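You operate a simulated robot arm through the tools that you are given. There is no shell and no other tool. Be economical: measure what you need, move in short steps, check, and stop when the job is done.

You are at the controls of a simulated robot arm. One attempt, no reset.

TASK
Put the blue jug in the sink. Then take the wooden bowl from the top of the blue counter and leave it on the left shelf of the wooden counter. Then open the orange drawer, take the count card on the counter end of the long table and put it away in the inside of the orange drawer and shut the drawer again. Then put one of the scoops from the top of the orange bench on top of the grey parcel. Then count the red beads on the top of the long table, then put as many of the place cards from the top of the long table on the top open shelf of the tall cupboard. The order counts. Set down upright: blue jug, place card.

It is judged by the outcome, as a careful person would: the job done as asked, and still so three seconds after it is handed in. It fails if anything else is knocked over, pushed out of place, dropped, spilled or broken.

THE ROBOT
A 7-joint arm with a fingered hand on a trunk, on a base that drives. Base frame: it is fixed to the floor where the robot stands at the start and does not move with it; the origin is under the middle of the robot, x ahead of it, y to its left, z up; the surface under the hand at the start is at about z = 0.88. Lengths are in m, angles in rad, forces in N, time in s.
With the tool pointing down near the work surface it reaches from about 0.36 to 0.84 m from the robot's upright axis, wherever it stands. Its first joint turns from -2.007 to 2.007 rad. Places, roughly: blue jug [0.75, 0, 1]; count card [-1.25, -2.25, 0.75]; grey parcel (12x12x10 cm) [-2, -3.9, 0.8]; inside of the orange drawer [-2.1, -4, 0.7]; left shelf of the wooden counter [0.7, -1.6, 0.3]; orange drawer [-2.1, -3.9, 0.7]; place card [-3.5, -2.25, 0.75]; red bead (2x2x2 cm) [-4, -1.6, 0.7]; red bead (2x2x3 cm) [-4.5, -2.4, 0.8]; red bead (3x3x2 cm) [-4.1, -2.2, 0.7]; scoop [-2.25, -4, 0.75]; sink [0.6, 0.3, 0.7]; top open shelf of the tall cupboard [-3.5, -4.2, 1.6]; wooden bowl (11x11x5 cm) [0.8, -0.7, 0.9]. Payload 5 kg.
The TCP is the grasp point between the finger pads, 0.032 m short of the fingertips. In the tool frame z runs along the fingers and y along their closing line. The gripper opens to 0.16 m. The gripper's body begins 0.089 m behind the TCP. The gripper is a hand of 4 fingers: y runs from the thumb to the fingers, the wrist lies at [0, 0, -0.267] in the tool frame, and closing takes about 1.5 s.
Orientation is that of the tool frame in the base frame, as [roll, pitch, yaw] about the fixed x, y, z axes, in that order (R = Rz(yaw) Ry(pitch) Rx(roll)). With the fingers straight down and closing along the base's y, the tool's x points along the base's -x, its y along +y and its z along -z.

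THE INTERFACE
- The arm moves only by the tool servo_tool. Its argument "commands" is a list of rows, each an object (a shift or turn left out is 0, a gripper value left out holds the last) with "delta_pos": the shift along the base's x, y, z in units of 300 mm (1.0 is 300 mm), a list of three; "rotation": the turn, a rotation vector about the base's x, y, z in units of 120 degrees (1.0 is 120 degrees), a list of three; "jaw": the opening, from 0 (shut) to 1 (fully open). In form: [{"delta_pos": [dx, dy, dz], "rotation": [ax, ay, az], "jaw": jaw}, ...]. A call has 1 to 8 rows; each row is the pose to reach, as a shift and turn from the pose commanded when the call began. A call with a number of a shift or a turn outside -1 to 1 is refused whole. Each row takes 0.2 s and may step no farther than 0.05 m and 0.15 rad from the row before; otherwise, or with a gripper value out of range, the whole call is refused. A pose out of reach is approached as far as the arm can. The call stops where the force on the tool passes 40 N (or 10 N more than at its start, if that is more) or the arm is blocked; 0.2 s more then pass. Each finger travels about 0.108 m/s and halts on what it meets, pressing with about 29 N; the grip force reading is that of the motor and also rises with nothing between the fingers. The clock runs only during rows and for 0.2 s after the last one: add rows that repeat a pose to give the fingers time. The reply holds the time, the measured pose of the TCP, the force on the tool along the base axes, the opening and the grip force, in the units named above and with some noise, with the torque about the TCP (base axes, N m) and any sound that the robot's microphone picked up.
- Cameras (640 x 400 px; columns grow to the right, rows downward): "scene" is now at [0.0086, 0.124, 1.6897]; the picture's right is [-0.41, -0.91, 0.00], its down [-0.73, 0.32, -0.61] and it looks along [0.55, -0.25, -0.80] (base axes); focal length 291 px, centre (320, 200). "wrist" rides on the gripper at [0.08, -0.004, -0.114] in the tool frame; the picture's right is [0.05, 1.00, 0.00], its down [-0.82, 0.04, -0.58] and it looks along [-0.58, 0.03, 0.82] (tool axes); focal length 265 px, centre (320, 200). There is no depth. A picture from a camera that has moved, and an enlarged one, comes with that camera's place and axes in the base frame and with its lens.
- camera(camera): a new picture of that camera. No time passes.
- raise_lower(by): slides the trunk up (or, below 0, down) by that many m; the arm and the scene camera ride with it, the base frame stays. It gives what a move gives, with no picture.
- steer(legs): drives the robot by 1 to 6 legs, each [ahead, turn to the left] in m and rad, along the robot's own axes; the way and the turn of a leg run together, so that a leg with both is an arc; at most 1.5 m and 3.142 rad a leg. The arm and the cameras ride along, it lands a little off, and it stops where it bumps. It gives what a move gives.
- preshape(shape): the hand has 4 fingers and takes this shape, open, in about a second: jaw (thumb against the fingers, like two jaws); tri (thumb and two fingers); tip (a fingertip pinch); poke (one finger out to press); point (the index stretched); flat (the hand flat); cup (the hand cupped); fist (a fist). The gripper value then closes the fingers along that shape, each until it touches; the sizes above hold for jaw. It gives what a move gives, with no picture.
- head_to(pan, tilt): turns the head with the scene camera to pan (to the left, within 2.705 rad either way) and tilt (down, from -0.506 to 1.204), counted from straight ahead of the robot. It gives what a move gives.
- inspect(camera, box): a new picture of the part [left, top, right, bottom] of that camera's present view, enlarged. No time passes.
- finish_job(): hands the job in; it is judged then, once.

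Work in short steps. Places have to be worked out from the pictures, the camera data and where the tool is seen: move nearer, look again, correct. Check each grasp and each placing, and mend what went wrong. You have 483 turns and 220 pictures in all, those below and enlarged ones among them. Open the gripper and draw the arm clear of the work before you hand the job in, unless the task says otherwise.

The tools are called after "Emit:" by a JSON object that holds its "name" and its "arguments". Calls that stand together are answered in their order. servo_tool: Moves the arm, as the interface text tells. Its arguments: {"type":"object","properties":{"commands":{"type":"array","items":{"type":"object","properties":{"delta_pos":{"type":"array","items":{"type":"number"}},"rotation":{"type":"array","items":{"type":"number"}},"jaw":{"type":"number"}}}}},"required":["commands"]} The other tools are called the same way: raise_lower (by) slides the trunk up or down; preshape (shape) gives the hand a shape; steer (legs) drives the base; head_to (pan, tilt) turns the head that bears the scene camera; camera (camera) takes a picture; inspect (camera, box) takes an enlarged picture of a part of a camera's view; finish_job () hands the job in.

At the start:

```text
time: 0.0
ee_pos: [0.5448, 0.0211, 1.1577]
ee_rot: [3.141, 0.0, 3.142]
wrist_force: [0.4, 0.6, 0.9]
wrist_torque: [0.02, 0.0, 0.0]
gripper_width: 0.1598
grip_force: 0.0
shape: jaw
trunk travel left (down, up): [-0.825, 0.165]
robot x, y, heading: [-0.0011, -0.0036, -0.004]
head pan, tilt: [-0.421, 0.92]
```

scene: 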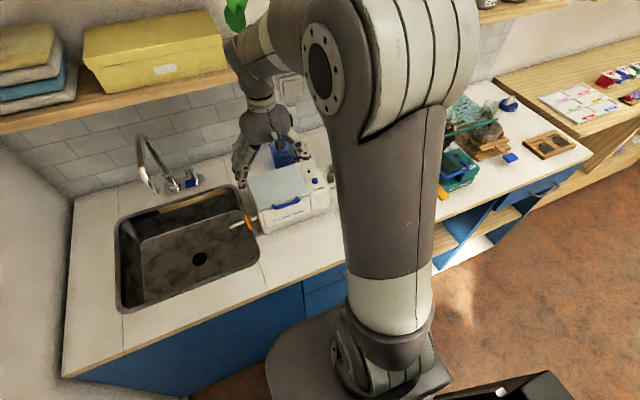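
wrist: 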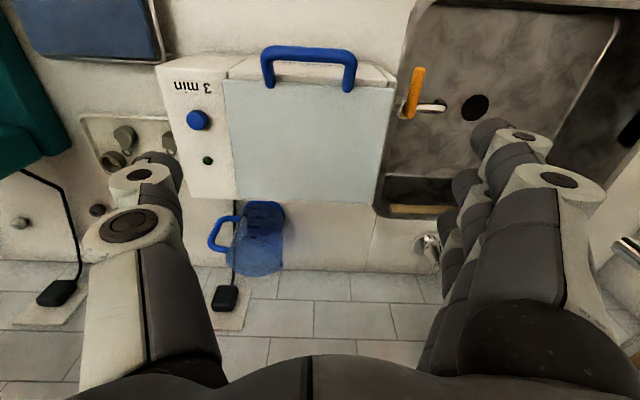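

I'll look closely at the jug and the surroundings first.

Emit:
{"name": "inspect", "arguments": {"camera": "wrist", "box": [160, 120, 400, 330]}}

Emit:
{"name": "inspect", "arguments": {"camera": "scene", "box": [60, 80, 380, 320]}}

```text
1.90 times, centred on (280, 225) of wrist
camera zoom: at [0.4633, 0.0176, 1.272], right [-0.05, 1.0, 0.0], down [0.82, 0.04, 0.58], along [0.58, 0.03, -0.82], focal length 506 px, centre (396, 152)
```

zoom: 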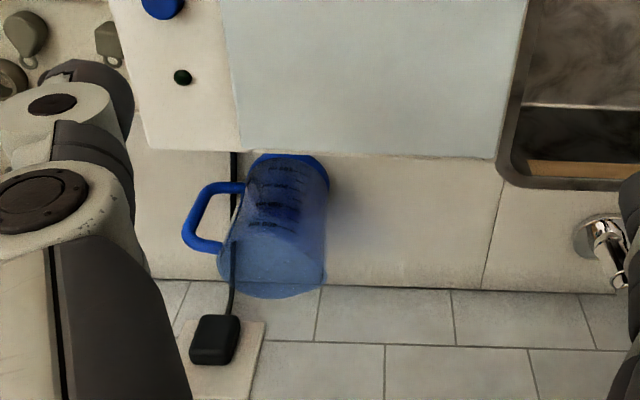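

```text
1.67 times, centred on (220, 200) of scene
camera zoom: at [0.0086, 0.124, 1.6897], right [-0.41, -0.91, 0.0], down [-0.73, 0.32, -0.61], along [0.55, -0.25, -0.8], focal length 486 px, centre (487, 200)
```

zoom: 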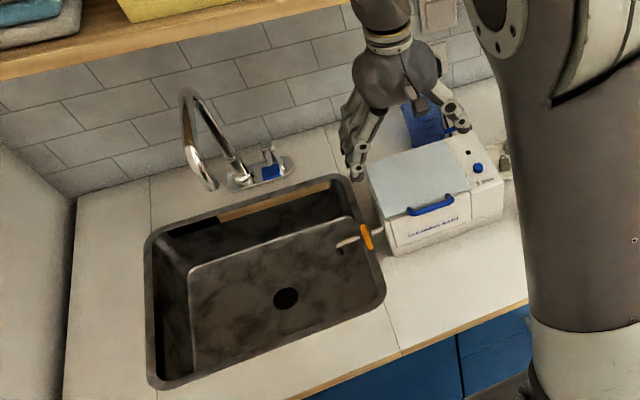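

The jug stands behind the cleaning bath under a wall shelf, handle towards −y. I look with the head level to find the shelf height.

Emit:
{"name": "head_to", "arguments": {"pan": 0.0, "tilt": 0.45}}

Emit:
{"name": "camera", "arguments": {"camera": "scene"}}

```text
time: 0.9
ee_pos: [0.5444, 0.0213, 1.1577]
ee_rot: [-3.141, 0.001, -3.141]
wrist_force: [0.0, -0.3, -0.4]
wrist_torque: [-0.04, 0.0, 0.0]
gripper_width: 0.1599
grip_force: 0.1
shape: jaw
trunk travel left (down, up): [-0.825, 0.165]
robot x, y, heading: [-0.0022, 0.0001, 0.001]
head pan, tilt: [0.0, 0.45]
```

```text
215 pictures are left
camera scene: at [0.0326, 0.1543, 1.7295], right [0.0, -1.0, 0.0], down [-0.44, 0.0, -0.9], along [0.9, 0.0, -0.44], focal length 291 px, centre (320, 200)
```

scene: 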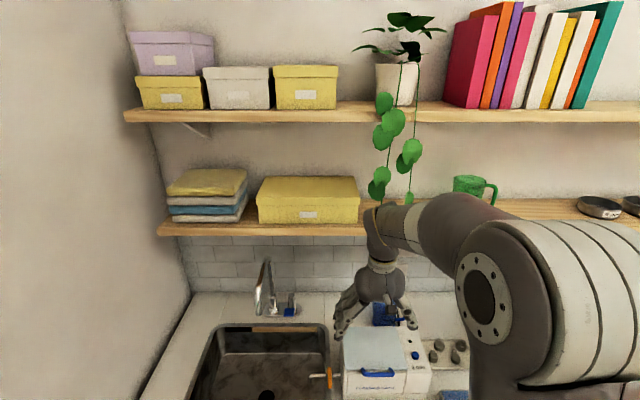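

Shelf underside is about z=1.24 with its front edge near x=0.78; jug is about (0.79, −0.07), rim about 0.99. I'll turn the hand −60° about z, then tilt it 40° so that the wrist stays clear of the shelf.

Emit:
{"name": "servo_tool", "arguments": {"commands": [{"rotation": [0, 0, -0.0625]}, {"rotation": [0, 0, -0.125]}, {"rotation": [0, 0, -0.1875]}, {"rotation": [0, 0, -0.25]}, {"rotation": [0, 0, -0.3125]}, {"rotation": [0, 0, -0.375]}, {"rotation": [0, 0, -0.4375]}, {"rotation": [0, 0, -0.5]}]}}

Emit:
{"name": "servo_tool", "arguments": {"commands": [{"rotation": [-0.0577, -0.0333, 0]}, {"rotation": [-0.1155, -0.0667, 0]}, {"rotation": [-0.1732, -0.1, 0]}, {"rotation": [-0.231, -0.1333, 0]}, {"rotation": [-0.2887, -0.1667, 0]}, {"rotation": [-0.2887, -0.1667, 0]}]}}

Emit:
{"name": "camera", "arguments": {"camera": "wrist"}}

Emit:
{"name": "camera", "arguments": {"camera": "scene"}}

```text
time: 2.7
ee_pos: [0.5448, 0.0215, 1.1583]
ee_rot: [-3.14, 0.0, 2.093]
wrist_force: [1.1, -0.2, -0.1]
wrist_torque: [-0.02, -0.02, 0.0]
gripper_width: 0.16
grip_force: 0.1
shape: jaw
trunk travel left (down, up): [-0.825, 0.165]
robot x, y, heading: [0.0012, 0.0012, 0.003]
head pan, tilt: [0.0, 0.45]
```

```text
time: 4.1
ee_pos: [0.5447, 0.0212, 1.1575]
ee_rot: [3.141, 0.7, 2.094]
wrist_force: [-0.1, -0.5, 0.4]
wrist_torque: [0.04, -0.01, 0.03]
gripper_width: 0.1599
grip_force: 0.1
shape: jaw
trunk travel left (down, up): [-0.825, 0.165]
robot x, y, heading: [-0.0011, -0.0013, -0.004]
head pan, tilt: [0.0, 0.45]
```

```text
214 pictures are left
camera wrist: at [0.4725, 0.1362, 1.1935], right [0.85, 0.53, -0.03], down [0.16, -0.2, 0.97], along [0.51, -0.82, -0.25], focal length 265 px, centre (320, 200)
```

wrist: 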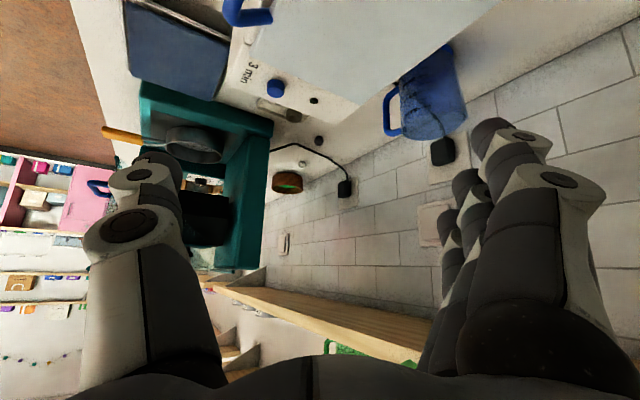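

```text
213 pictures are left
camera scene: at [0.0325, 0.1539, 1.7296], right [0.0, -1.0, 0.0], down [-0.44, 0.0, -0.9], along [0.9, 0.0, -0.44], focal length 291 px, centre (320, 200)
```

scene: 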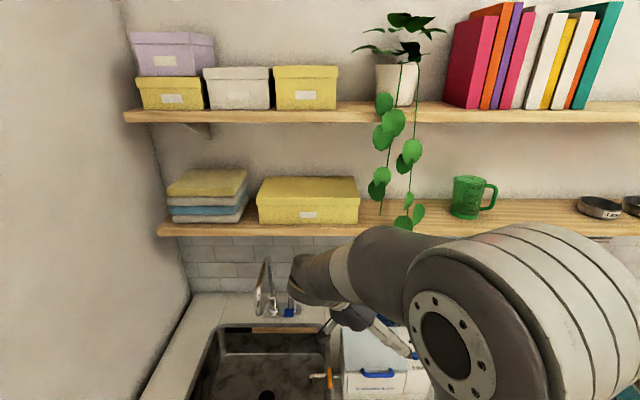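

The jug's body centres near (0.79, −0.07, 0.93) in both views. I move to a pre-grasp about 15 cm back along the tilted approach.

Emit:
{"name": "servo_tool", "arguments": {"commands": [{"delta_pos": [0.13, -0.005, -0.05]}, {"delta_pos": [0.26, -0.01, -0.1]}, {"delta_pos": [0.39, -0.016, -0.155]}, {"delta_pos": [0.52, -0.021, -0.21]}, {"delta_pos": [0.657, -0.027, -0.275]}, {"delta_pos": [0.657, -0.027, -0.275]}]}}

Emit:
{"name": "camera", "arguments": {"camera": "wrist"}}

Emit:
{"name": "camera", "arguments": {"camera": "scene"}}

```text
time: 5.5
ee_pos: [0.7394, 0.0121, 1.0778]
ee_rot: [3.141, 0.698, 2.093]
wrist_force: [-0.5, -0.9, -0.2]
wrist_torque: [0.0, -0.03, 0.04]
gripper_width: 0.16
grip_force: 0.1
shape: jaw
trunk travel left (down, up): [-0.825, 0.165]
robot x, y, heading: [0.0019, 0.0007, 0.002]
head pan, tilt: [0.0, 0.45]
```

```text
212 pictures are left
camera wrist: at [0.6684, 0.1273, 1.1125], right [0.85, 0.53, -0.03], down [0.16, -0.2, 0.97], along [0.51, -0.82, -0.25], focal length 265 px, centre (320, 200)
```

wrist: 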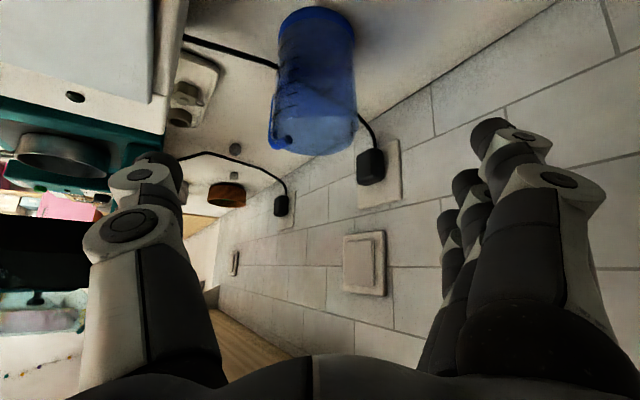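

```text
211 pictures are left
camera scene: at [0.0315, 0.1543, 1.7296], right [0.0, -1.0, 0.0], down [-0.43, 0.0, -0.9], along [0.9, 0.0, -0.43], focal length 291 px, centre (320, 200)
```

scene: 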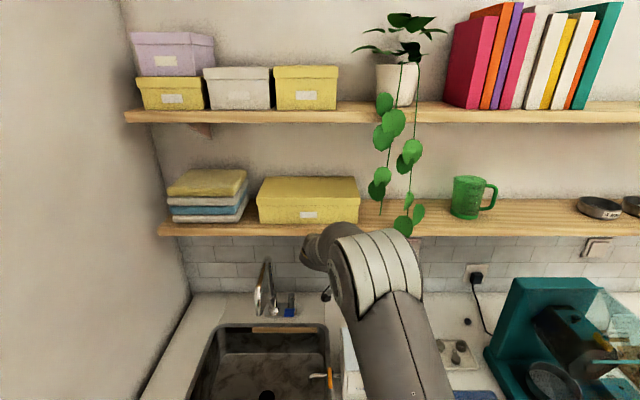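

Jug is refined to (0.783, −0.068), rim about 1.0. I advance to the grasp pose.

Emit:
{"name": "servo_tool", "arguments": {"commands": [{"delta_pos": [0.036, -0.067, -0.1]}, {"delta_pos": [0.072, -0.133, -0.205]}, {"delta_pos": [0.109, -0.2, -0.31]}, {"delta_pos": [0.145, -0.267, -0.41]}, {"delta_pos": [0.145, -0.267, -0.41]}]}}

Emit:
{"name": "camera", "arguments": {"camera": "wrist"}}

```text
time: 6.7
ee_pos: [0.7859, -0.0678, 0.9528]
ee_rot: [3.142, 0.698, 2.094]
wrist_force: [0.0, -0.2, 1.0]
wrist_torque: [0.0, 0.0, 0.01]
gripper_width: 0.16
grip_force: 0.1
shape: jaw
trunk travel left (down, up): [-0.825, 0.165]
robot x, y, heading: [0.001, 0.0005, 0.001]
head pan, tilt: [0.0, 0.45]
```

```text
210 pictures are left
camera wrist: at [0.7125, 0.0476, 0.9888], right [0.84, 0.53, -0.03], down [0.16, -0.2, 0.97], along [0.51, -0.82, -0.25], focal length 265 px, centre (320, 200)
```

wrist: 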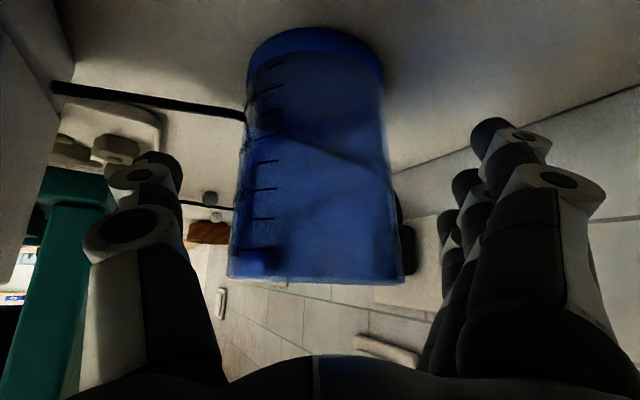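

The jug is centred between thumb and fingers. I close the hand.

Emit:
{"name": "servo_tool", "arguments": {"commands": [{"jaw": 0.3}, {"jaw": 0.3}, {"jaw": 0.3}, {"jaw": 0.3}, {"jaw": 0.2}, {"jaw": 0.2}, {"jaw": 0.2}]}}

Emit:
{"name": "camera", "arguments": {"camera": "wrist"}}

```text
time: 8.3
ee_pos: [0.7849, -0.0682, 0.9539]
ee_rot: [3.141, 0.696, 2.095]
wrist_force: [-1.4, -0.2, -0.3]
wrist_torque: [0.01, 0.02, 0.01]
gripper_width: 0.063
grip_force: 29.0
shape: jaw
trunk travel left (down, up): [-0.825, 0.165]
robot x, y, heading: [0.0027, 0.0012, -0.003]
head pan, tilt: [0.0, 0.45]
```

```text
209 pictures are left
camera wrist: at [0.7127, 0.0475, 0.9888], right [0.85, 0.53, -0.03], down [0.16, -0.2, 0.97], along [0.51, -0.82, -0.25], focal length 265 px, centre (320, 200)
```

wrist: 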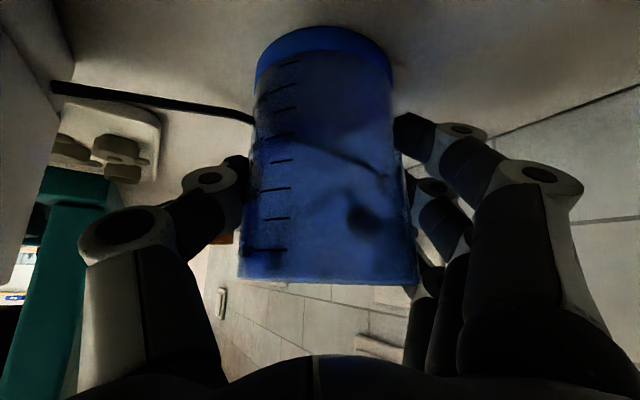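

Gripped at 63 mm with 29 N. I lift while retreating from under the shelf so that the jug clears the bath.

Emit:
{"name": "servo_tool", "arguments": {"commands": [{"delta_pos": [0, 0, 0.08]}, {"delta_pos": [-0.06, 0, 0.2]}, {"delta_pos": [-0.12, 0, 0.33]}, {"delta_pos": [-0.19, 0, 0.46]}, {"delta_pos": [-0.26, 0, 0.59]}, {"delta_pos": [-0.32, 0, 0.68]}, {"delta_pos": [-0.32, 0, 0.68]}]}}

Emit:
{"name": "camera", "arguments": {"camera": "wrist"}}

Emit:
{"name": "camera", "arguments": {"camera": "scene"}}

```text
time: 9.9
ee_pos: [0.6916, -0.0662, 1.1572]
ee_rot: [-3.14, 0.698, 2.094]
wrist_force: [0.0, 0.7, -1.1]
wrist_torque: [-0.02, 0.03, 0.0]
gripper_width: 0.0629
grip_force: 29.0
shape: jaw
trunk travel left (down, up): [-0.825, 0.165]
robot x, y, heading: [-0.0003, 0.0022, -0.003]
head pan, tilt: [0.0, 0.45]
```

```text
208 pictures are left
camera wrist: at [0.6191, 0.0486, 1.1939], right [0.85, 0.53, -0.03], down [0.16, -0.2, 0.97], along [0.51, -0.82, -0.26], focal length 265 px, centre (320, 200)
```

wrist: 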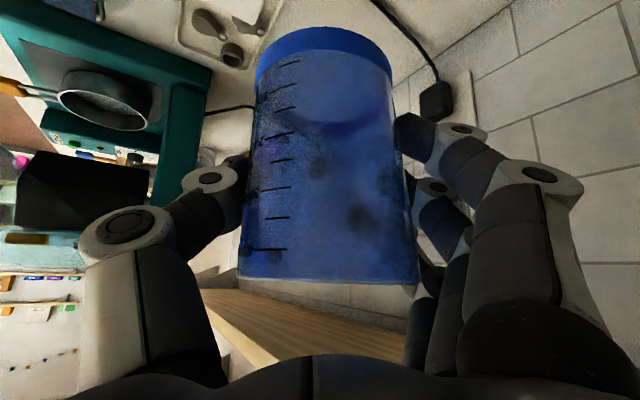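

```text
207 pictures are left
camera scene: at [0.0334, 0.1546, 1.7295], right [0.0, -1.0, 0.0], down [-0.44, 0.0, -0.9], along [0.9, 0.0, -0.44], focal length 291 px, centre (320, 200)
```

scene: 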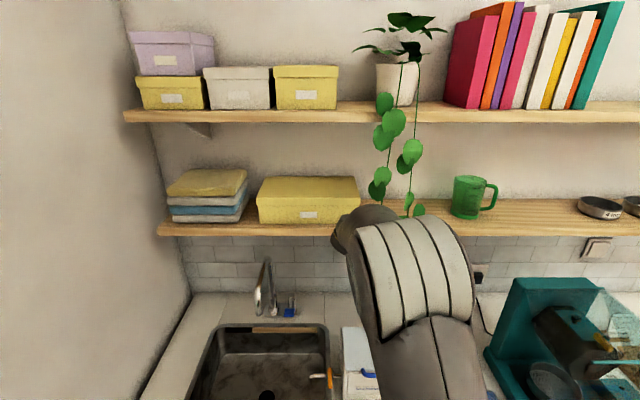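

The jug is held upright. I carry it over the bath towards the sink.

Emit:
{"name": "servo_tool", "arguments": {"commands": [{"delta_pos": [-0.04, 0.05, 0.08]}, {"delta_pos": [-0.12, 0.18, 0.08]}, {"delta_pos": [-0.2, 0.31, 0.08]}, {"delta_pos": [-0.28, 0.44, 0.08]}, {"delta_pos": [-0.35, 0.58, 0.08]}, {"delta_pos": [-0.38, 0.7, 0.08]}]}}

Emit:
{"name": "servo_tool", "arguments": {"commands": [{"delta_pos": [0, 0.14, 0]}, {"delta_pos": [0, 0.28, 0]}, {"delta_pos": [0, 0.42, 0]}, {"delta_pos": [0, 0.58, 0]}, {"delta_pos": [0, 0.58, 0]}]}}

Emit:
{"name": "head_to", "arguments": {"pan": 0.3, "tilt": 0.8}}

Emit:
{"name": "camera", "arguments": {"camera": "wrist"}}

Emit:
{"name": "camera", "arguments": {"camera": "scene"}}

```text
time: 11.3
ee_pos: [0.5743, 0.1445, 1.1792]
ee_rot: [-3.138, 0.699, 2.095]
wrist_force: [0.8, -0.4, -0.8]
wrist_torque: [-0.01, -0.02, -0.03]
gripper_width: 0.0627
grip_force: 29.0
shape: jaw
trunk travel left (down, up): [-0.825, 0.165]
robot x, y, heading: [0.0012, -0.0006, -0.002]
head pan, tilt: [0.0, 0.45]
```

```text
time: 12.5
ee_pos: [0.5763, 0.3159, 1.1816]
ee_rot: [3.141, 0.697, 2.092]
wrist_force: [0.4, 0.8, -0.8]
wrist_torque: [0.03, -0.03, 0.02]
gripper_width: 0.0627
grip_force: 29.1
shape: jaw
trunk travel left (down, up): [-0.825, 0.165]
robot x, y, heading: [-0.0041, 0.0058, 0.006]
head pan, tilt: [0.0, 0.45]
```

```text
time: 13.3
ee_pos: [0.5769, 0.3182, 1.1816]
ee_rot: [-3.139, 0.698, 2.095]
wrist_force: [-0.3, 0.4, -0.9]
wrist_torque: [0.02, 0.03, -0.01]
gripper_width: 0.0628
grip_force: 29.1
shape: jaw
trunk travel left (down, up): [-0.825, 0.165]
robot x, y, heading: [-0.0011, 0.0003, -0.002]
head pan, tilt: [0.3, 0.799]
```

```text
206 pictures are left
camera wrist: at [0.5045, 0.4327, 1.2173], right [0.85, 0.53, -0.03], down [0.16, -0.2, 0.97], along [0.51, -0.82, -0.25], focal length 265 px, centre (320, 200)
```

wrist: 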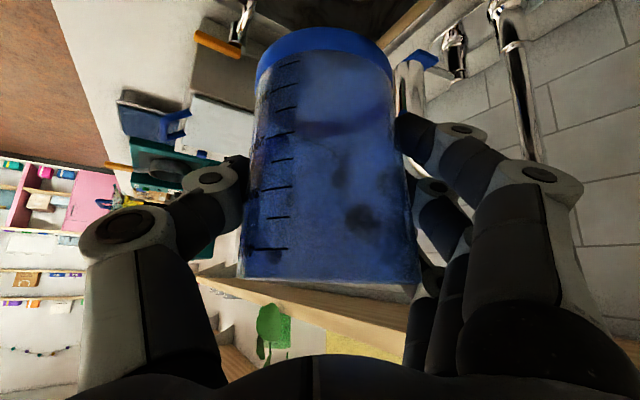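

```text
205 pictures are left
camera scene: at [0.0179, 0.1785, 1.6991], right [0.3, -0.96, 0.0], down [-0.68, -0.21, -0.7], along [0.67, 0.21, -0.72], focal length 291 px, centre (320, 200)
```

scene: 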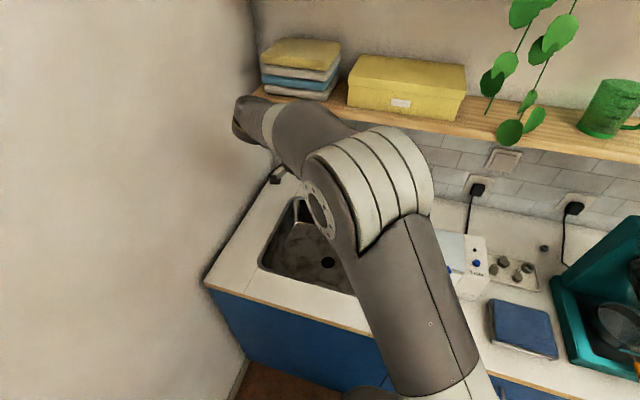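

Over the sink, clear of the tap. I lower in two stages.

Emit:
{"name": "servo_tool", "arguments": {"commands": [{"delta_pos": [0, 0, -0.15]}, {"delta_pos": [0, 0, -0.3]}, {"delta_pos": [0, 0, -0.45]}, {"delta_pos": [0, 0, -0.6]}, {"delta_pos": [0, 0, -0.75]}, {"delta_pos": [0, 0, -0.9]}, {"delta_pos": [0, 0, -0.9]}]}}

Emit:
{"name": "camera", "arguments": {"camera": "wrist"}}

Emit:
{"name": "camera", "arguments": {"camera": "scene"}}

```text
time: 14.9
ee_pos: [0.5751, 0.3138, 0.9118]
ee_rot: [3.14, 0.699, 2.094]
wrist_force: [1.1, -0.5, -1.1]
wrist_torque: [-0.02, 0.02, 0.01]
gripper_width: 0.0568
grip_force: 29.4
shape: jaw
trunk travel left (down, up): [-0.825, 0.165]
robot x, y, heading: [0.0011, 0.0027, 0.0]
head pan, tilt: [0.3, 0.799]
```

```text
204 pictures are left
camera wrist: at [0.5039, 0.4299, 0.9463], right [0.85, 0.53, -0.03], down [0.16, -0.2, 0.97], along [0.51, -0.82, -0.25], focal length 265 px, centre (320, 200)
```

wrist: 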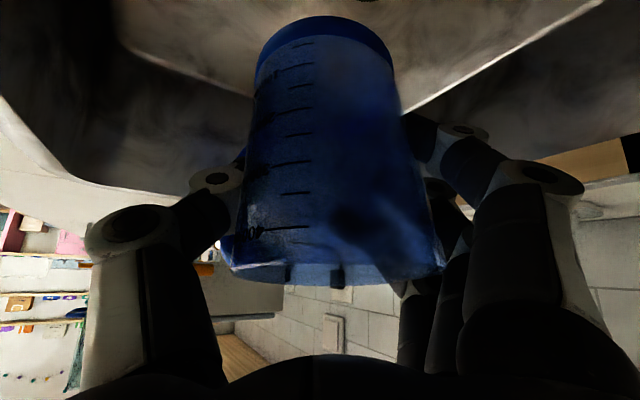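

```text
203 pictures are left
camera scene: at [0.0176, 0.1782, 1.6991], right [0.3, -0.96, 0.0], down [-0.68, -0.21, -0.7], along [0.67, 0.21, -0.72], focal length 291 px, centre (320, 200)
```

scene: 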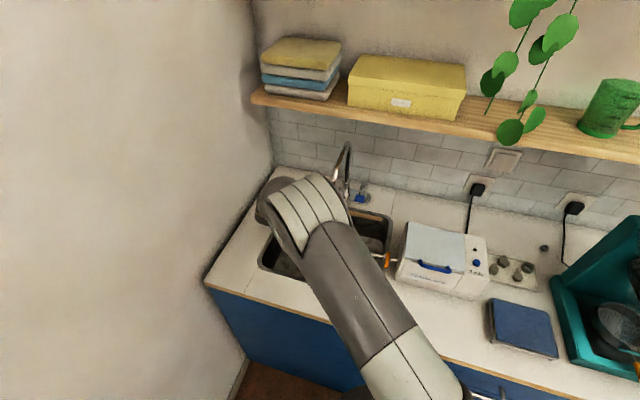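

The jug shifted slightly in the grip (57 mm now) but stays upright. I continue down gently.

Emit:
{"name": "servo_tool", "arguments": {"commands": [{"delta_pos": [0, 0, -0.1]}, {"delta_pos": [0, 0, -0.2]}, {"delta_pos": [0, 0, -0.3]}, {"delta_pos": [0, 0, -0.3]}]}}

Emit:
{"name": "camera", "arguments": {"camera": "wrist"}}

```text
time: 15.9
ee_pos: [0.5749, 0.3165, 0.8205]
ee_rot: [3.141, 0.698, 2.094]
wrist_force: [-0.5, -0.1, -1.6]
wrist_torque: [-0.02, -0.01, 0.0]
gripper_width: 0.0567
grip_force: 28.6
shape: jaw
trunk travel left (down, up): [-0.825, 0.165]
robot x, y, heading: [-0.0044, 0.0013, 0.001]
head pan, tilt: [0.3, 0.799]
```

```text
202 pictures are left
camera wrist: at [0.5036, 0.4314, 0.8568], right [0.85, 0.53, -0.03], down [0.16, -0.2, 0.97], along [0.51, -0.82, -0.25], focal length 265 px, centre (320, 200)
```

wrist: 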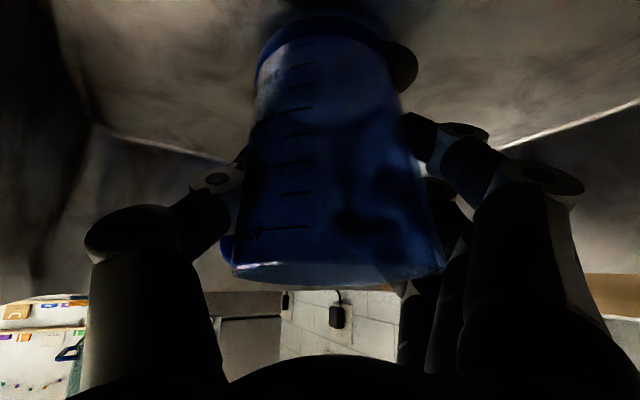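

Nearly on the sink floor. I lower in small steps until contact.

Emit:
{"name": "servo_tool", "arguments": {"commands": [{"delta_pos": [0, 0, -0.03]}, {"delta_pos": [0, 0, -0.06]}, {"delta_pos": [0, 0, -0.09]}, {"delta_pos": [0, 0, -0.12]}]}}

Emit:
{"name": "camera", "arguments": {"camera": "wrist"}}

```text
time: 16.8
ee_pos: [0.5776, 0.316, 0.797]
ee_rot: [3.132, 0.704, 2.088]
wrist_force: [-6.1, -2.9, 17.5]
wrist_torque: [-0.11, 0.15, -0.02]
gripper_width: 0.0567
grip_force: 28.5
shape: jaw
trunk travel left (down, up): [-0.825, 0.165]
robot x, y, heading: [-0.0015, 0.0031, -0.002]
head pan, tilt: [0.3, 0.799]
stopped in row 4: the force on the tool passed its limit at 44 N (the readings are from after the stop); the commanded pose is now the measured one
```

```text
201 pictures are left
camera wrist: at [0.5052, 0.4317, 0.8336], right [0.85, 0.53, -0.03], down [0.16, -0.2, 0.97], along [0.51, -0.82, -0.25], focal length 265 px, centre (320, 200)
```

wrist: 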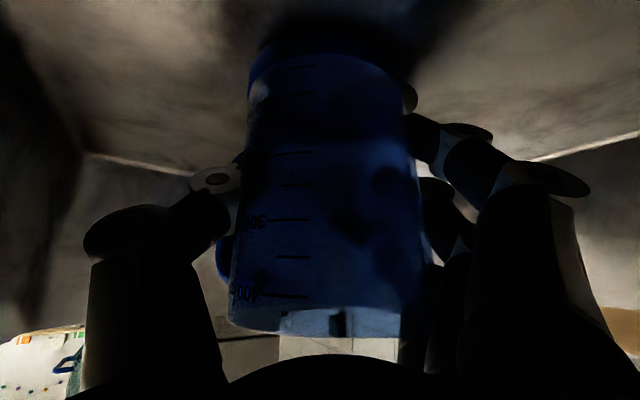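

Jug is on the floor of the sink. I ease up 4 mm, then open the hand.

Emit:
{"name": "servo_tool", "arguments": {"commands": [{"delta_pos": [0, 0, 0.012]}, {"delta_pos": [0, 0, 0.012], "jaw": 0.45}, {"delta_pos": [0, 0, 0.012], "jaw": 0.6}, {"delta_pos": [0, 0, 0.012], "jaw": 0.8}, {"delta_pos": [0, 0, 0.012], "jaw": 0.9}, {"delta_pos": [0, 0, 0.012], "jaw": 0.9}]}}

Emit:
{"name": "camera", "arguments": {"camera": "wrist"}}

```text
time: 18.2
ee_pos: [0.5766, 0.3168, 0.8004]
ee_rot: [3.137, 0.702, 2.091]
wrist_force: [0.2, 0.1, -0.4]
wrist_torque: [-0.01, -0.02, -0.01]
gripper_width: 0.1437
grip_force: 0.0
shape: jaw
trunk travel left (down, up): [-0.825, 0.165]
robot x, y, heading: [-0.0001, -0.0, 0.002]
head pan, tilt: [0.3, 0.799]
```

```text
200 pictures are left
camera wrist: at [0.5049, 0.4323, 0.8353], right [0.85, 0.53, -0.03], down [0.16, -0.2, 0.97], along [0.51, -0.82, -0.25], focal length 265 px, centre (320, 200)
```

wrist: 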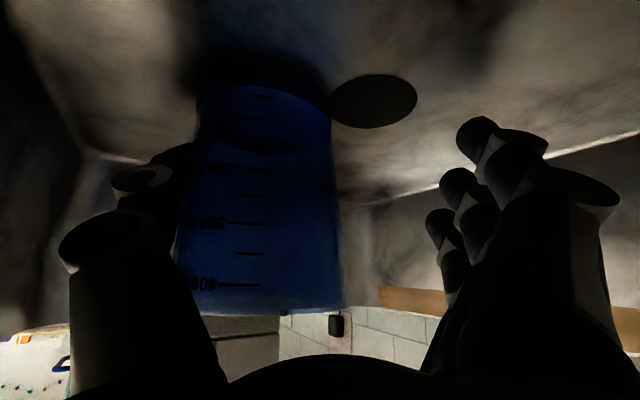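

The jug stands by itself, near the thumb. I shift the hand 15 mm to centre on it, then retract along the tool axis.

Emit:
{"name": "servo_tool", "arguments": {"commands": [{"delta_pos": [-0.025, -0.015, 0], "jaw": 1.0}, {"delta_pos": [-0.05, -0.03, 0], "jaw": 1.0}, {"delta_pos": [-0.05, -0.03, 0], "jaw": 1.0}]}}

Emit:
{"name": "camera", "arguments": {"camera": "wrist"}}

```text
time: 19.0
ee_pos: [0.5617, 0.3077, 0.7983]
ee_rot: [3.136, 0.701, 2.09]
wrist_force: [-0.3, 0.0, -0.4]
wrist_torque: [0.03, 0.0, 0.02]
gripper_width: 0.16
grip_force: 0.1
shape: jaw
trunk travel left (down, up): [-0.825, 0.165]
robot x, y, heading: [-0.0023, 0.0019, 0.003]
head pan, tilt: [0.3, 0.799]
```

```text
199 pictures are left
camera wrist: at [0.4904, 0.4229, 0.8347], right [0.85, 0.53, -0.03], down [0.16, -0.2, 0.97], along [0.51, -0.82, -0.25], focal length 265 px, centre (320, 200)
```

wrist: 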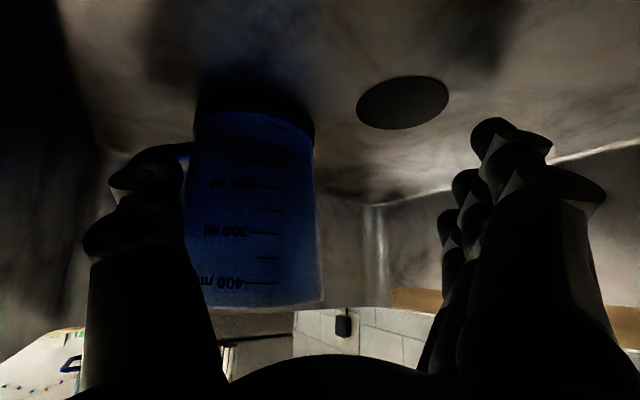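

The jug seems to follow the thumb — I check how the handle lies against it.

Emit:
{"name": "inspect", "arguments": {"camera": "wrist", "box": [60, 60, 360, 340]}}

```text
1.43 times, centred on (210, 200) of wrist
camera zoom: at [0.4904, 0.4229, 0.8347], right [0.85, 0.53, -0.03], down [0.16, -0.2, 0.97], along [0.51, -0.82, -0.25], focal length 379 px, centre (477, 200)
```

zoom: 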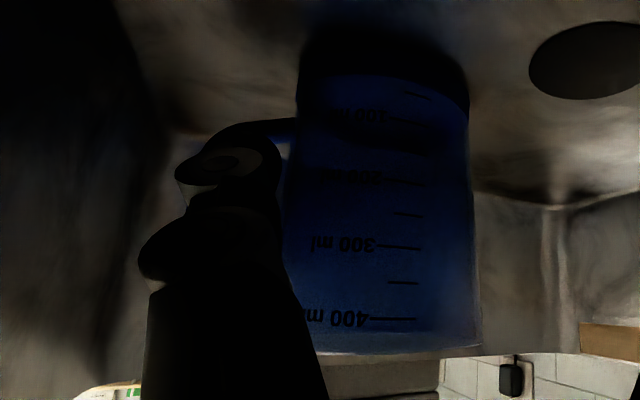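

The thumb may be inside the handle loop. I ease the thumb inward a little and retract straight along its own axis by 2 cm, then check whether the jug moves.

Emit:
{"name": "servo_tool", "arguments": {"commands": [{"jaw": 0.88}, {"jaw": 0.88}, {"delta_pos": [-0.011, 0.019, 0.026], "jaw": 0.88}, {"delta_pos": [-0.021, 0.037, 0.051], "jaw": 0.88}]}}

Emit:
{"name": "camera", "arguments": {"camera": "wrist"}}

```text
time: 20.0
ee_pos: [0.5569, 0.3189, 0.8157]
ee_rot: [3.135, 0.703, 2.092]
wrist_force: [-1.2, 0.1, -0.1]
wrist_torque: [-0.01, -0.03, -0.01]
gripper_width: 0.141
grip_force: 0.1
shape: jaw
trunk travel left (down, up): [-0.825, 0.165]
robot x, y, heading: [0.0008, 0.0044, 0.0]
head pan, tilt: [0.3, 0.799]
```

```text
197 pictures are left
camera wrist: at [0.4842, 0.4341, 0.8509], right [0.85, 0.53, -0.03], down [0.16, -0.2, 0.97], along [0.51, -0.82, -0.25], focal length 265 px, centre (320, 200)
```

wrist: 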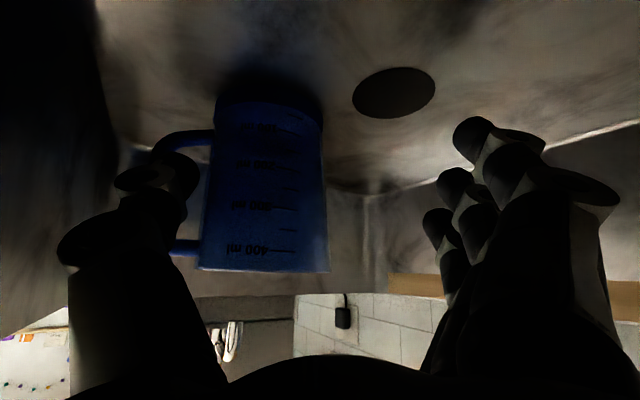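

The jug stood still while the hand moved. I keep retracting along the same axis.

Emit:
{"name": "servo_tool", "arguments": {"commands": [{"delta_pos": [-0.021, 0.037, 0.051]}, {"delta_pos": [-0.043, 0.074, 0.102]}, {"delta_pos": [-0.064, 0.111, 0.153]}, {"delta_pos": [-0.086, 0.149, 0.204]}]}}

Emit:
{"name": "camera", "arguments": {"camera": "wrist"}}

```text
time: 21.0
ee_pos: [0.5294, 0.3664, 0.8759]
ee_rot: [3.138, 0.7, 2.092]
wrist_force: [0.6, -0.4, 0.8]
wrist_torque: [-0.01, 0.06, -0.01]
gripper_width: 0.1409
grip_force: 0.2
shape: jaw
trunk travel left (down, up): [-0.825, 0.165]
robot x, y, heading: [-0.0028, 0.0014, 0.003]
head pan, tilt: [0.3, 0.799]
```

```text
196 pictures are left
camera wrist: at [0.4583, 0.4803, 0.9127], right [0.84, 0.53, -0.03], down [0.16, -0.2, 0.97], along [0.51, -0.82, -0.25], focal length 265 px, centre (320, 200)
```

wrist: 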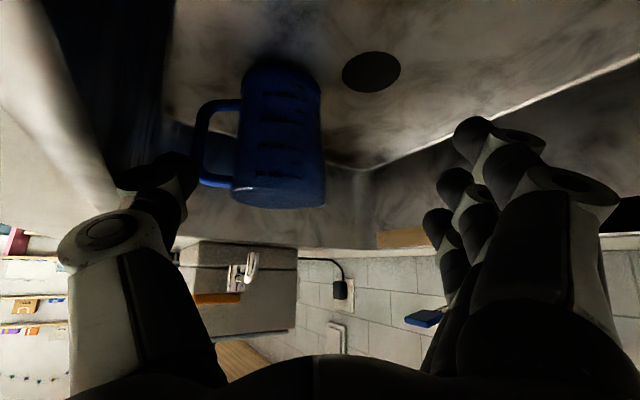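

Jug stands upright in the sink. I raise the hand clear and then restore a straight-down tool.

Emit:
{"name": "servo_tool", "arguments": {"commands": [{"delta_pos": [-0.06, 0.06, 0.13], "jaw": 1.0}, {"delta_pos": [-0.12, 0.06, 0.26]}, {"delta_pos": [-0.18, 0.06, 0.4]}, {"delta_pos": [-0.2, 0.06, 0.55]}, {"delta_pos": [-0.2, 0.06, 0.7]}, {"delta_pos": [-0.2, 0.06, 0.85]}, {"delta_pos": [-0.2, 0.06, 1.0]}]}}

Emit:
{"name": "servo_tool", "arguments": {"commands": [{"delta_pos": [0.0, -0.12, 0], "rotation": [0.0577, 0.0333, 0]}, {"delta_pos": [0, -0.24, 0], "rotation": [0.1155, 0.0667, 0]}, {"delta_pos": [0, -0.36, 0], "rotation": [0.1732, 0.1, 0]}, {"delta_pos": [0, -0.48, 0], "rotation": [0.231, 0.1333, 0]}, {"delta_pos": [0, -0.6, 0], "rotation": [0.2887, 0.1667, 0]}, {"delta_pos": [0, -0.72, 0], "rotation": [0.2887, 0.1667, 0]}, {"delta_pos": [0, -0.84, 0], "rotation": [0.2887, 0.1667, 0]}]}}

Emit:
{"name": "servo_tool", "arguments": {"commands": [{"rotation": [0, 0, 0.0625]}, {"rotation": [0, 0, 0.125]}, {"rotation": [0, 0, 0.1875]}, {"rotation": [0, 0, 0.25]}, {"rotation": [0, 0, 0.3125]}, {"rotation": [0, 0, 0.375]}, {"rotation": [0, 0, 0.4375]}, {"rotation": [0, 0, 0.5]}]}}

Emit:
{"name": "camera", "arguments": {"camera": "scene"}}

```text
time: 22.6
ee_pos: [0.4702, 0.3799, 1.1742]
ee_rot: [3.136, 0.702, 2.091]
wrist_force: [0.0, 0.1, -0.3]
wrist_torque: [0.04, -0.01, 0.01]
gripper_width: 0.1598
grip_force: 0.0
shape: jaw
trunk travel left (down, up): [-0.825, 0.165]
robot x, y, heading: [0.0005, 0.0015, 0.001]
head pan, tilt: [0.3, 0.799]
```

```text
time: 24.2
ee_pos: [0.4707, 0.1291, 1.1781]
ee_rot: [3.139, 0.001, 2.093]
wrist_force: [0.5, -0.8, -0.7]
wrist_torque: [0.02, -0.01, 0.01]
gripper_width: 0.1599
grip_force: 0.0
shape: jaw
trunk travel left (down, up): [-0.825, 0.165]
robot x, y, heading: [0.0002, -0.0005, -0.002]
head pan, tilt: [0.3, 0.799]
```

```text
time: 26.0
ee_pos: [0.4707, 0.1283, 1.1761]
ee_rot: [3.139, 0.003, 3.141]
wrist_force: [-0.3, 0.2, -0.2]
wrist_torque: [0.01, 0.01, -0.04]
gripper_width: 0.1599
grip_force: 0.1
shape: jaw
trunk travel left (down, up): [-0.825, 0.165]
robot x, y, heading: [0.0015, -0.0008, 0.003]
head pan, tilt: [0.3, 0.799]
```

```text
195 pictures are left
camera scene: at [0.0179, 0.1783, 1.6991], right [0.3, -0.96, 0.0], down [-0.68, -0.21, -0.7], along [0.67, 0.21, -0.72], focal length 291 px, centre (320, 200)
```

scene: 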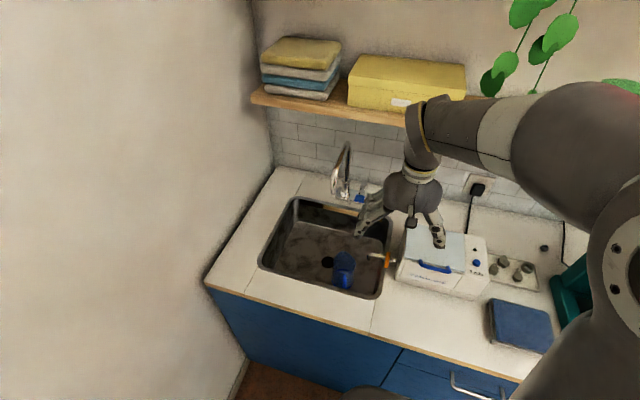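

Jug is upright in the sink. Now I look right for the wooden bowl and the wooden counter.

Emit:
{"name": "head_to", "arguments": {"pan": -0.8, "tilt": 0.6}}

Emit:
{"name": "camera", "arguments": {"camera": "scene"}}

Emit:
{"name": "head_to", "arguments": {"pan": -1.5, "tilt": 0.5}}

Emit:
{"name": "camera", "arguments": {"camera": "scene"}}

```text
time: 27.3
ee_pos: [0.4707, 0.1296, 1.1774]
ee_rot: [3.139, 0.004, 3.138]
wrist_force: [-0.4, -0.1, -0.3]
wrist_torque: [0.0, -0.01, 0.0]
gripper_width: 0.1601
grip_force: 0.1
shape: jaw
trunk travel left (down, up): [-0.825, 0.165]
robot x, y, heading: [-0.0003, 0.0004, -0.002]
head pan, tilt: [-0.799, 0.6]
```

```text
194 pictures are left
camera scene: at [0.0024, 0.0911, 1.716], right [-0.72, -0.7, 0.0], down [-0.39, 0.4, -0.83], along [0.58, -0.59, -0.57], focal length 291 px, centre (320, 200)
```

scene: 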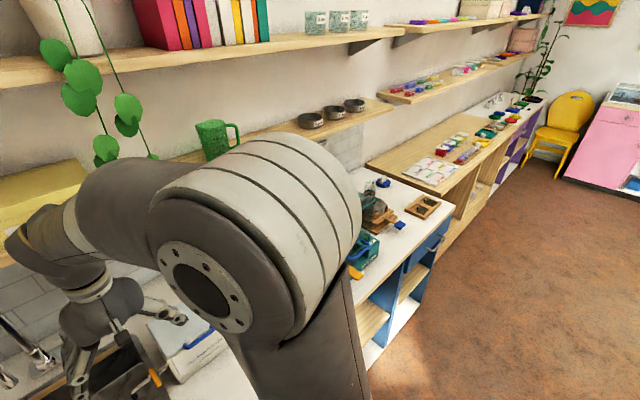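

```text
time: 28.4
ee_pos: [0.4712, 0.1285, 1.1751]
ee_rot: [3.14, 0.004, 3.139]
wrist_force: [0.2, 0.1, 0.0]
wrist_torque: [-0.03, -0.03, 0.03]
gripper_width: 0.1599
grip_force: 0.0
shape: jaw
trunk travel left (down, up): [-0.825, 0.165]
robot x, y, heading: [-0.0047, 0.0043, 0.002]
head pan, tilt: [-1.499, 0.499]
```

```text
193 pictures are left
camera scene: at [-0.0526, 0.0637, 1.7251], right [-1.0, -0.07, 0.0], down [-0.03, 0.48, -0.88], along [0.06, -0.88, -0.48], focal length 291 px, centre (320, 200)
```

scene: 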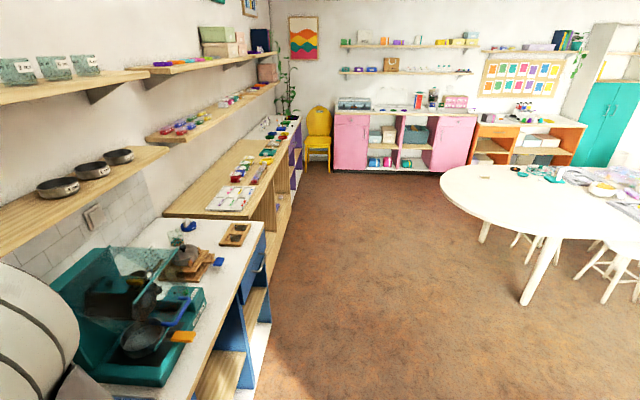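

I retract and raise the arm a bit, then drive right along the counter to face the bowl.

Emit:
{"name": "servo_tool", "arguments": {"commands": [{"delta_pos": [-0.05, -0.1, 0.12]}, {"delta_pos": [-0.1, -0.2, 0.24]}, {"delta_pos": [-0.15, -0.3, 0.36]}, {"delta_pos": [-0.2, -0.4, 0.48]}, {"delta_pos": [-0.2, -0.4, 0.6]}]}}

Emit:
{"name": "steer", "arguments": {"legs": [[0, -1.571], [0.6, 0], [0, 1.571]]}}

Emit:
{"name": "head_to", "arguments": {"pan": -0.2, "tilt": 0.75}}

Emit:
{"name": "camera", "arguments": {"camera": "scene"}}

Emit:
{"name": "camera", "arguments": {"camera": "wrist"}}

```text
time: 29.6
ee_pos: [0.4124, 0.008, 1.3585]
ee_rot: [3.139, 0.004, 3.14]
wrist_force: [0.5, 0.3, 0.2]
wrist_torque: [-0.02, -0.03, 0.01]
gripper_width: 0.16
grip_force: 0.1
shape: jaw
trunk travel left (down, up): [-0.825, 0.165]
robot x, y, heading: [0.0016, 0.0011, 0.0]
head pan, tilt: [-1.499, 0.499]
```

```text
time: 40.6
ee_pos: [0.3971, -0.6116, 1.3594]
ee_rot: [3.138, 0.004, 3.092]
wrist_force: [0.1, 0.5, -0.8]
wrist_torque: [0.0, 0.01, -0.01]
gripper_width: 0.16
grip_force: 0.1
shape: jaw
trunk travel left (down, up): [-0.825, 0.165]
robot x, y, heading: [-0.0132, -0.5991, -0.051]
head pan, tilt: [-1.499, 0.499]
```

```text
time: 42.1
ee_pos: [0.3968, -0.6136, 1.3583]
ee_rot: [3.138, 0.003, 3.092]
wrist_force: [0.9, 0.9, 0.2]
wrist_torque: [-0.02, -0.01, 0.02]
gripper_width: 0.1599
grip_force: 0.1
shape: jaw
trunk travel left (down, up): [-0.825, 0.165]
robot x, y, heading: [-0.0166, -0.6022, -0.046]
head pan, tilt: [-0.201, 0.75]
```

```text
192 pictures are left
camera scene: at [0.0133, -0.4628, 1.7031], right [-0.24, -0.97, 0.0], down [-0.66, 0.17, -0.73], along [0.71, -0.18, -0.68], focal length 291 px, centre (320, 200)
```

scene: 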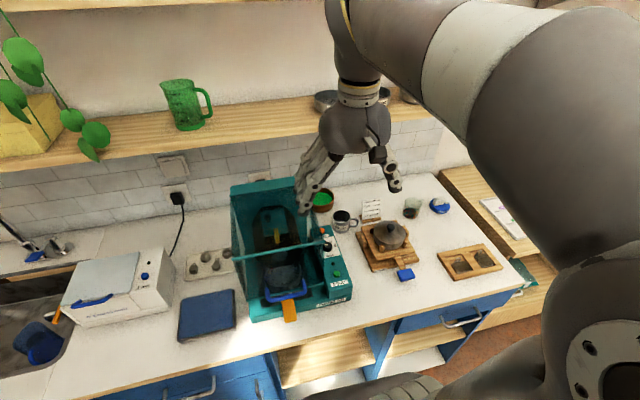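

```text
191 pictures are left
camera wrist: at [0.3158, -0.6131, 1.4728], right [0.0, 1.0, 0.0], down [0.81, 0.0, 0.58], along [0.58, 0.0, -0.81], focal length 265 px, centre (320, 200)
```

wrist: 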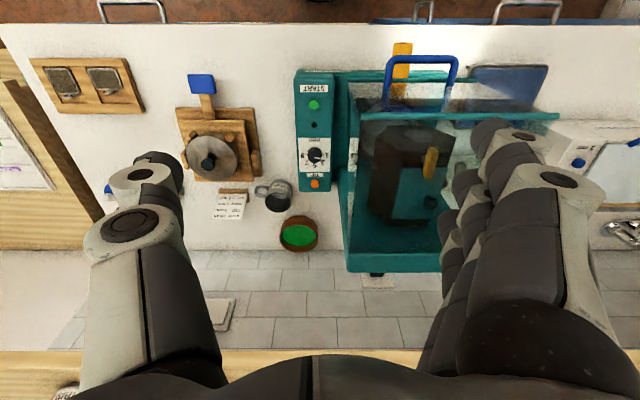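

The bowl is the brown one by the wall with green contents. I take a closer look.

Emit:
{"name": "inspect", "arguments": {"camera": "wrist", "box": [200, 160, 380, 280]}}

Emit:
{"name": "inspect", "arguments": {"camera": "scene", "box": [280, 160, 460, 280]}}

```text
3.33 times, centred on (290, 220) of wrist
camera zoom: at [0.3158, -0.6131, 1.4728], right [0.0, 1.0, 0.0], down [0.81, 0.0, 0.58], along [0.58, 0.0, -0.81], focal length 885 px, centre (420, 133)
```

zoom: 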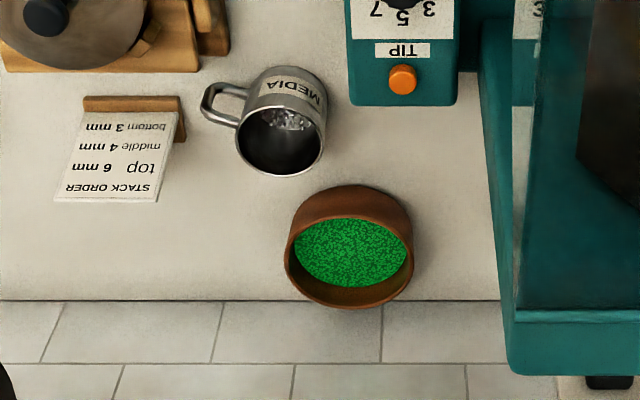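

```text
3.33 times, centred on (370, 220) of scene
camera zoom: at [0.0133, -0.4628, 1.7031], right [-0.24, -0.97, 0.0], down [-0.66, 0.17, -0.73], along [0.71, -0.18, -0.68], focal length 971 px, centre (153, 133)
```

zoom: 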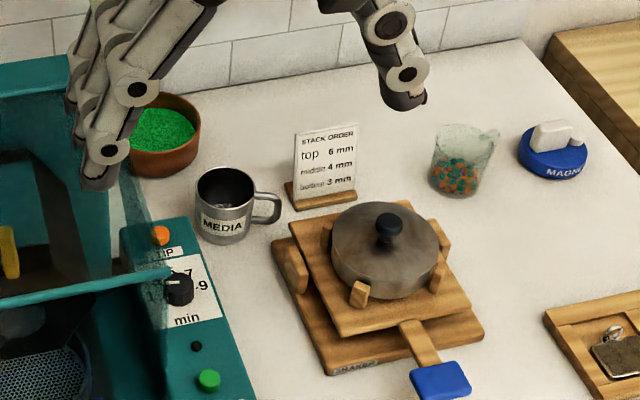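

Bowl centre about (0.825, −0.677), full of green grains, so it must stay level. Before choosing the grasp tilt I look at the shelf where it must go.

Emit:
{"name": "head_to", "arguments": {"pan": -1.05, "tilt": 0.8}}

Emit:
{"name": "camera", "arguments": {"camera": "scene"}}

```text
time: 43.3
ee_pos: [0.3967, -0.6124, 1.3596]
ee_rot: [3.14, 0.004, 3.094]
wrist_force: [0.2, 0.3, -0.7]
wrist_torque: [-0.02, 0.03, 0.0]
gripper_width: 0.1601
grip_force: 0.0
shape: jaw
trunk travel left (down, up): [-0.825, 0.165]
robot x, y, heading: [-0.0135, -0.5986, -0.047]
head pan, tilt: [-1.051, 0.799]
```

```text
188 pictures are left
camera scene: at [-0.0302, -0.5142, 1.6991], right [-0.89, -0.46, 0.0], down [-0.33, 0.64, -0.7], along [0.32, -0.62, -0.72], focal length 291 px, centre (320, 200)
```

scene: 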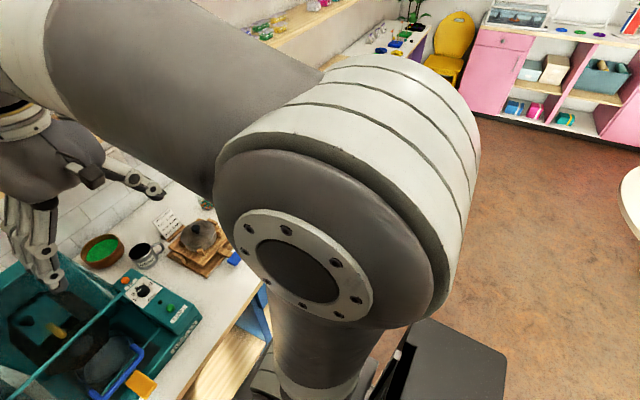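

The arm blocks the view. I drive on to face the wooden counter and look at its shelves.

Emit:
{"name": "steer", "arguments": {"legs": [[0, -1.66], [1.01, 0], [0, 1.707]]}}

Emit:
{"name": "head_to", "arguments": {"pan": 0.25, "tilt": 0.9}}

Emit:
{"name": "camera", "arguments": {"camera": "scene"}}

Emit:
{"name": "camera", "arguments": {"camera": "wrist"}}

```text
time: 56.8
ee_pos: [0.2387, -1.6281, 1.3586]
ee_rot: [3.139, 0.004, 3.102]
wrist_force: [0.1, 0.0, -0.7]
wrist_torque: [0.04, -0.03, 0.02]
gripper_width: 0.16
grip_force: 0.1
shape: jaw
trunk travel left (down, up): [-0.825, 0.165]
robot x, y, heading: [-0.1724, -1.6204, -0.037]
head pan, tilt: [-1.051, 0.799]
```

```text
time: 58.2
ee_pos: [0.238, -1.6281, 1.3595]
ee_rot: [3.138, 0.005, 3.101]
wrist_force: [0.3, 0.0, 0.1]
wrist_torque: [0.0, -0.01, 0.01]
gripper_width: 0.1597
grip_force: 0.1
shape: jaw
trunk travel left (down, up): [-0.825, 0.165]
robot x, y, heading: [-0.1722, -1.6208, -0.04]
head pan, tilt: [0.25, 0.901]
```

```text
187 pictures are left
camera scene: at [-0.1535, -1.4454, 1.6912], right [0.21, -0.98, 0.0], down [-0.77, -0.16, -0.62], along [0.61, 0.13, -0.78], focal length 291 px, centre (320, 200)
```

scene: 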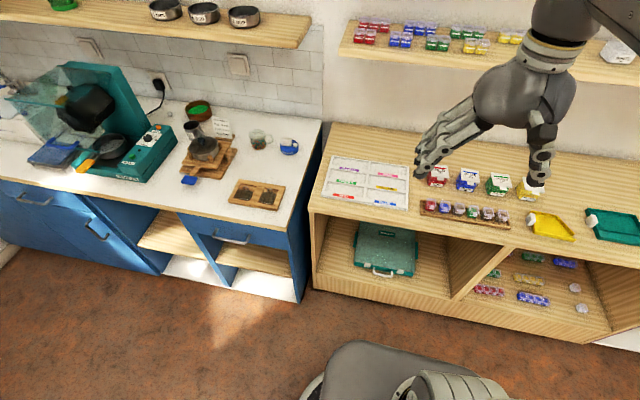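

```text
186 pictures are left
camera wrist: at [0.157, -1.6286, 1.4728], right [-0.01, 1.0, 0.0], down [0.81, 0.01, 0.58], along [0.58, 0.01, -0.81], focal length 265 px, centre (320, 200)
```

wrist: 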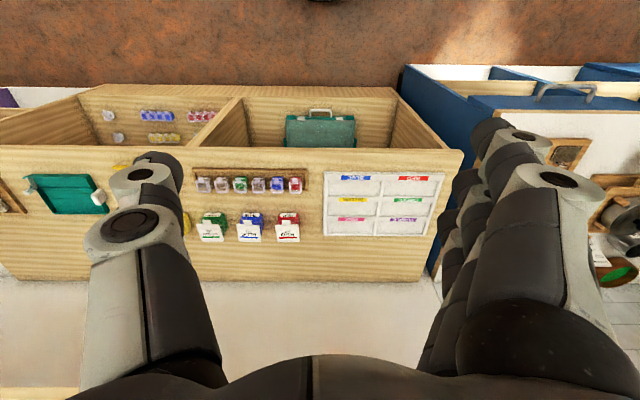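

The left bay is a roomy opening (floor ~0.28, top ~0.85) with a green case on it; free space is at its left. A 35° forward-tilted grasp suits both pick and place. I drive back to the bowl.

Emit:
{"name": "steer", "arguments": {"legs": [[0, 1.433], [0.975, 0], [0, -1.393]]}}

Emit:
{"name": "servo_tool", "arguments": {"commands": [{"rotation": [0, -0.057, 0]}, {"rotation": [0, -0.114, 0]}, {"rotation": [0, -0.171, 0]}, {"rotation": [0, -0.228, 0]}, {"rotation": [0, -0.2917, 0]}]}}

Emit:
{"name": "camera", "arguments": {"camera": "wrist"}}

```text
time: 70.1
ee_pos: [0.4175, -0.6655, 1.3584]
ee_rot: [3.138, 0.002, 3.136]
wrist_force: [0.9, -0.8, 0.3]
wrist_torque: [0.02, 0.01, 0.03]
gripper_width: 0.16
grip_force: 0.1
shape: jaw
trunk travel left (down, up): [-0.825, 0.165]
robot x, y, heading: [0.0076, -0.672, 0.001]
head pan, tilt: [0.25, 0.901]
```

```text
time: 71.3
ee_pos: [0.4952, -0.6668, 1.3226]
ee_rot: [3.138, 0.427, 3.136]
wrist_force: [0.1, 1.2, -1.0]
wrist_torque: [0.01, 0.01, 0.01]
gripper_width: 0.1599
grip_force: 0.1
shape: jaw
out of reach, approached as far as the arm can: row 2, 3, 4, 5
trunk travel left (down, up): [-0.825, 0.165]
robot x, y, heading: [0.0067, -0.6721, -0.004]
head pan, tilt: [0.25, 0.901]
```

```text
185 pictures are left
camera wrist: at [0.3725, -0.6702, 1.3933], right [-0.04, 1.0, -0.02], down [0.5, 0.04, 0.86], along [0.86, 0.03, -0.5], focal length 265 px, centre (320, 200)
```

wrist: 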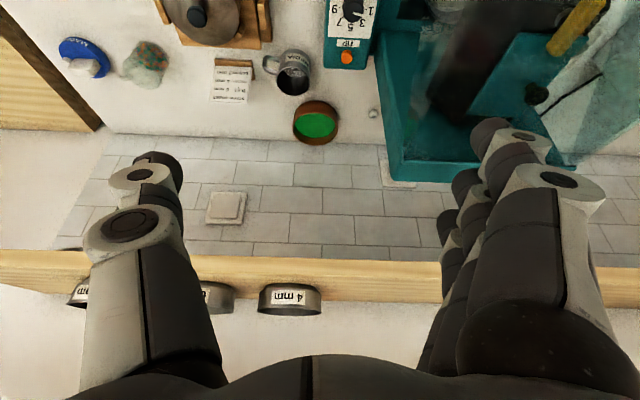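

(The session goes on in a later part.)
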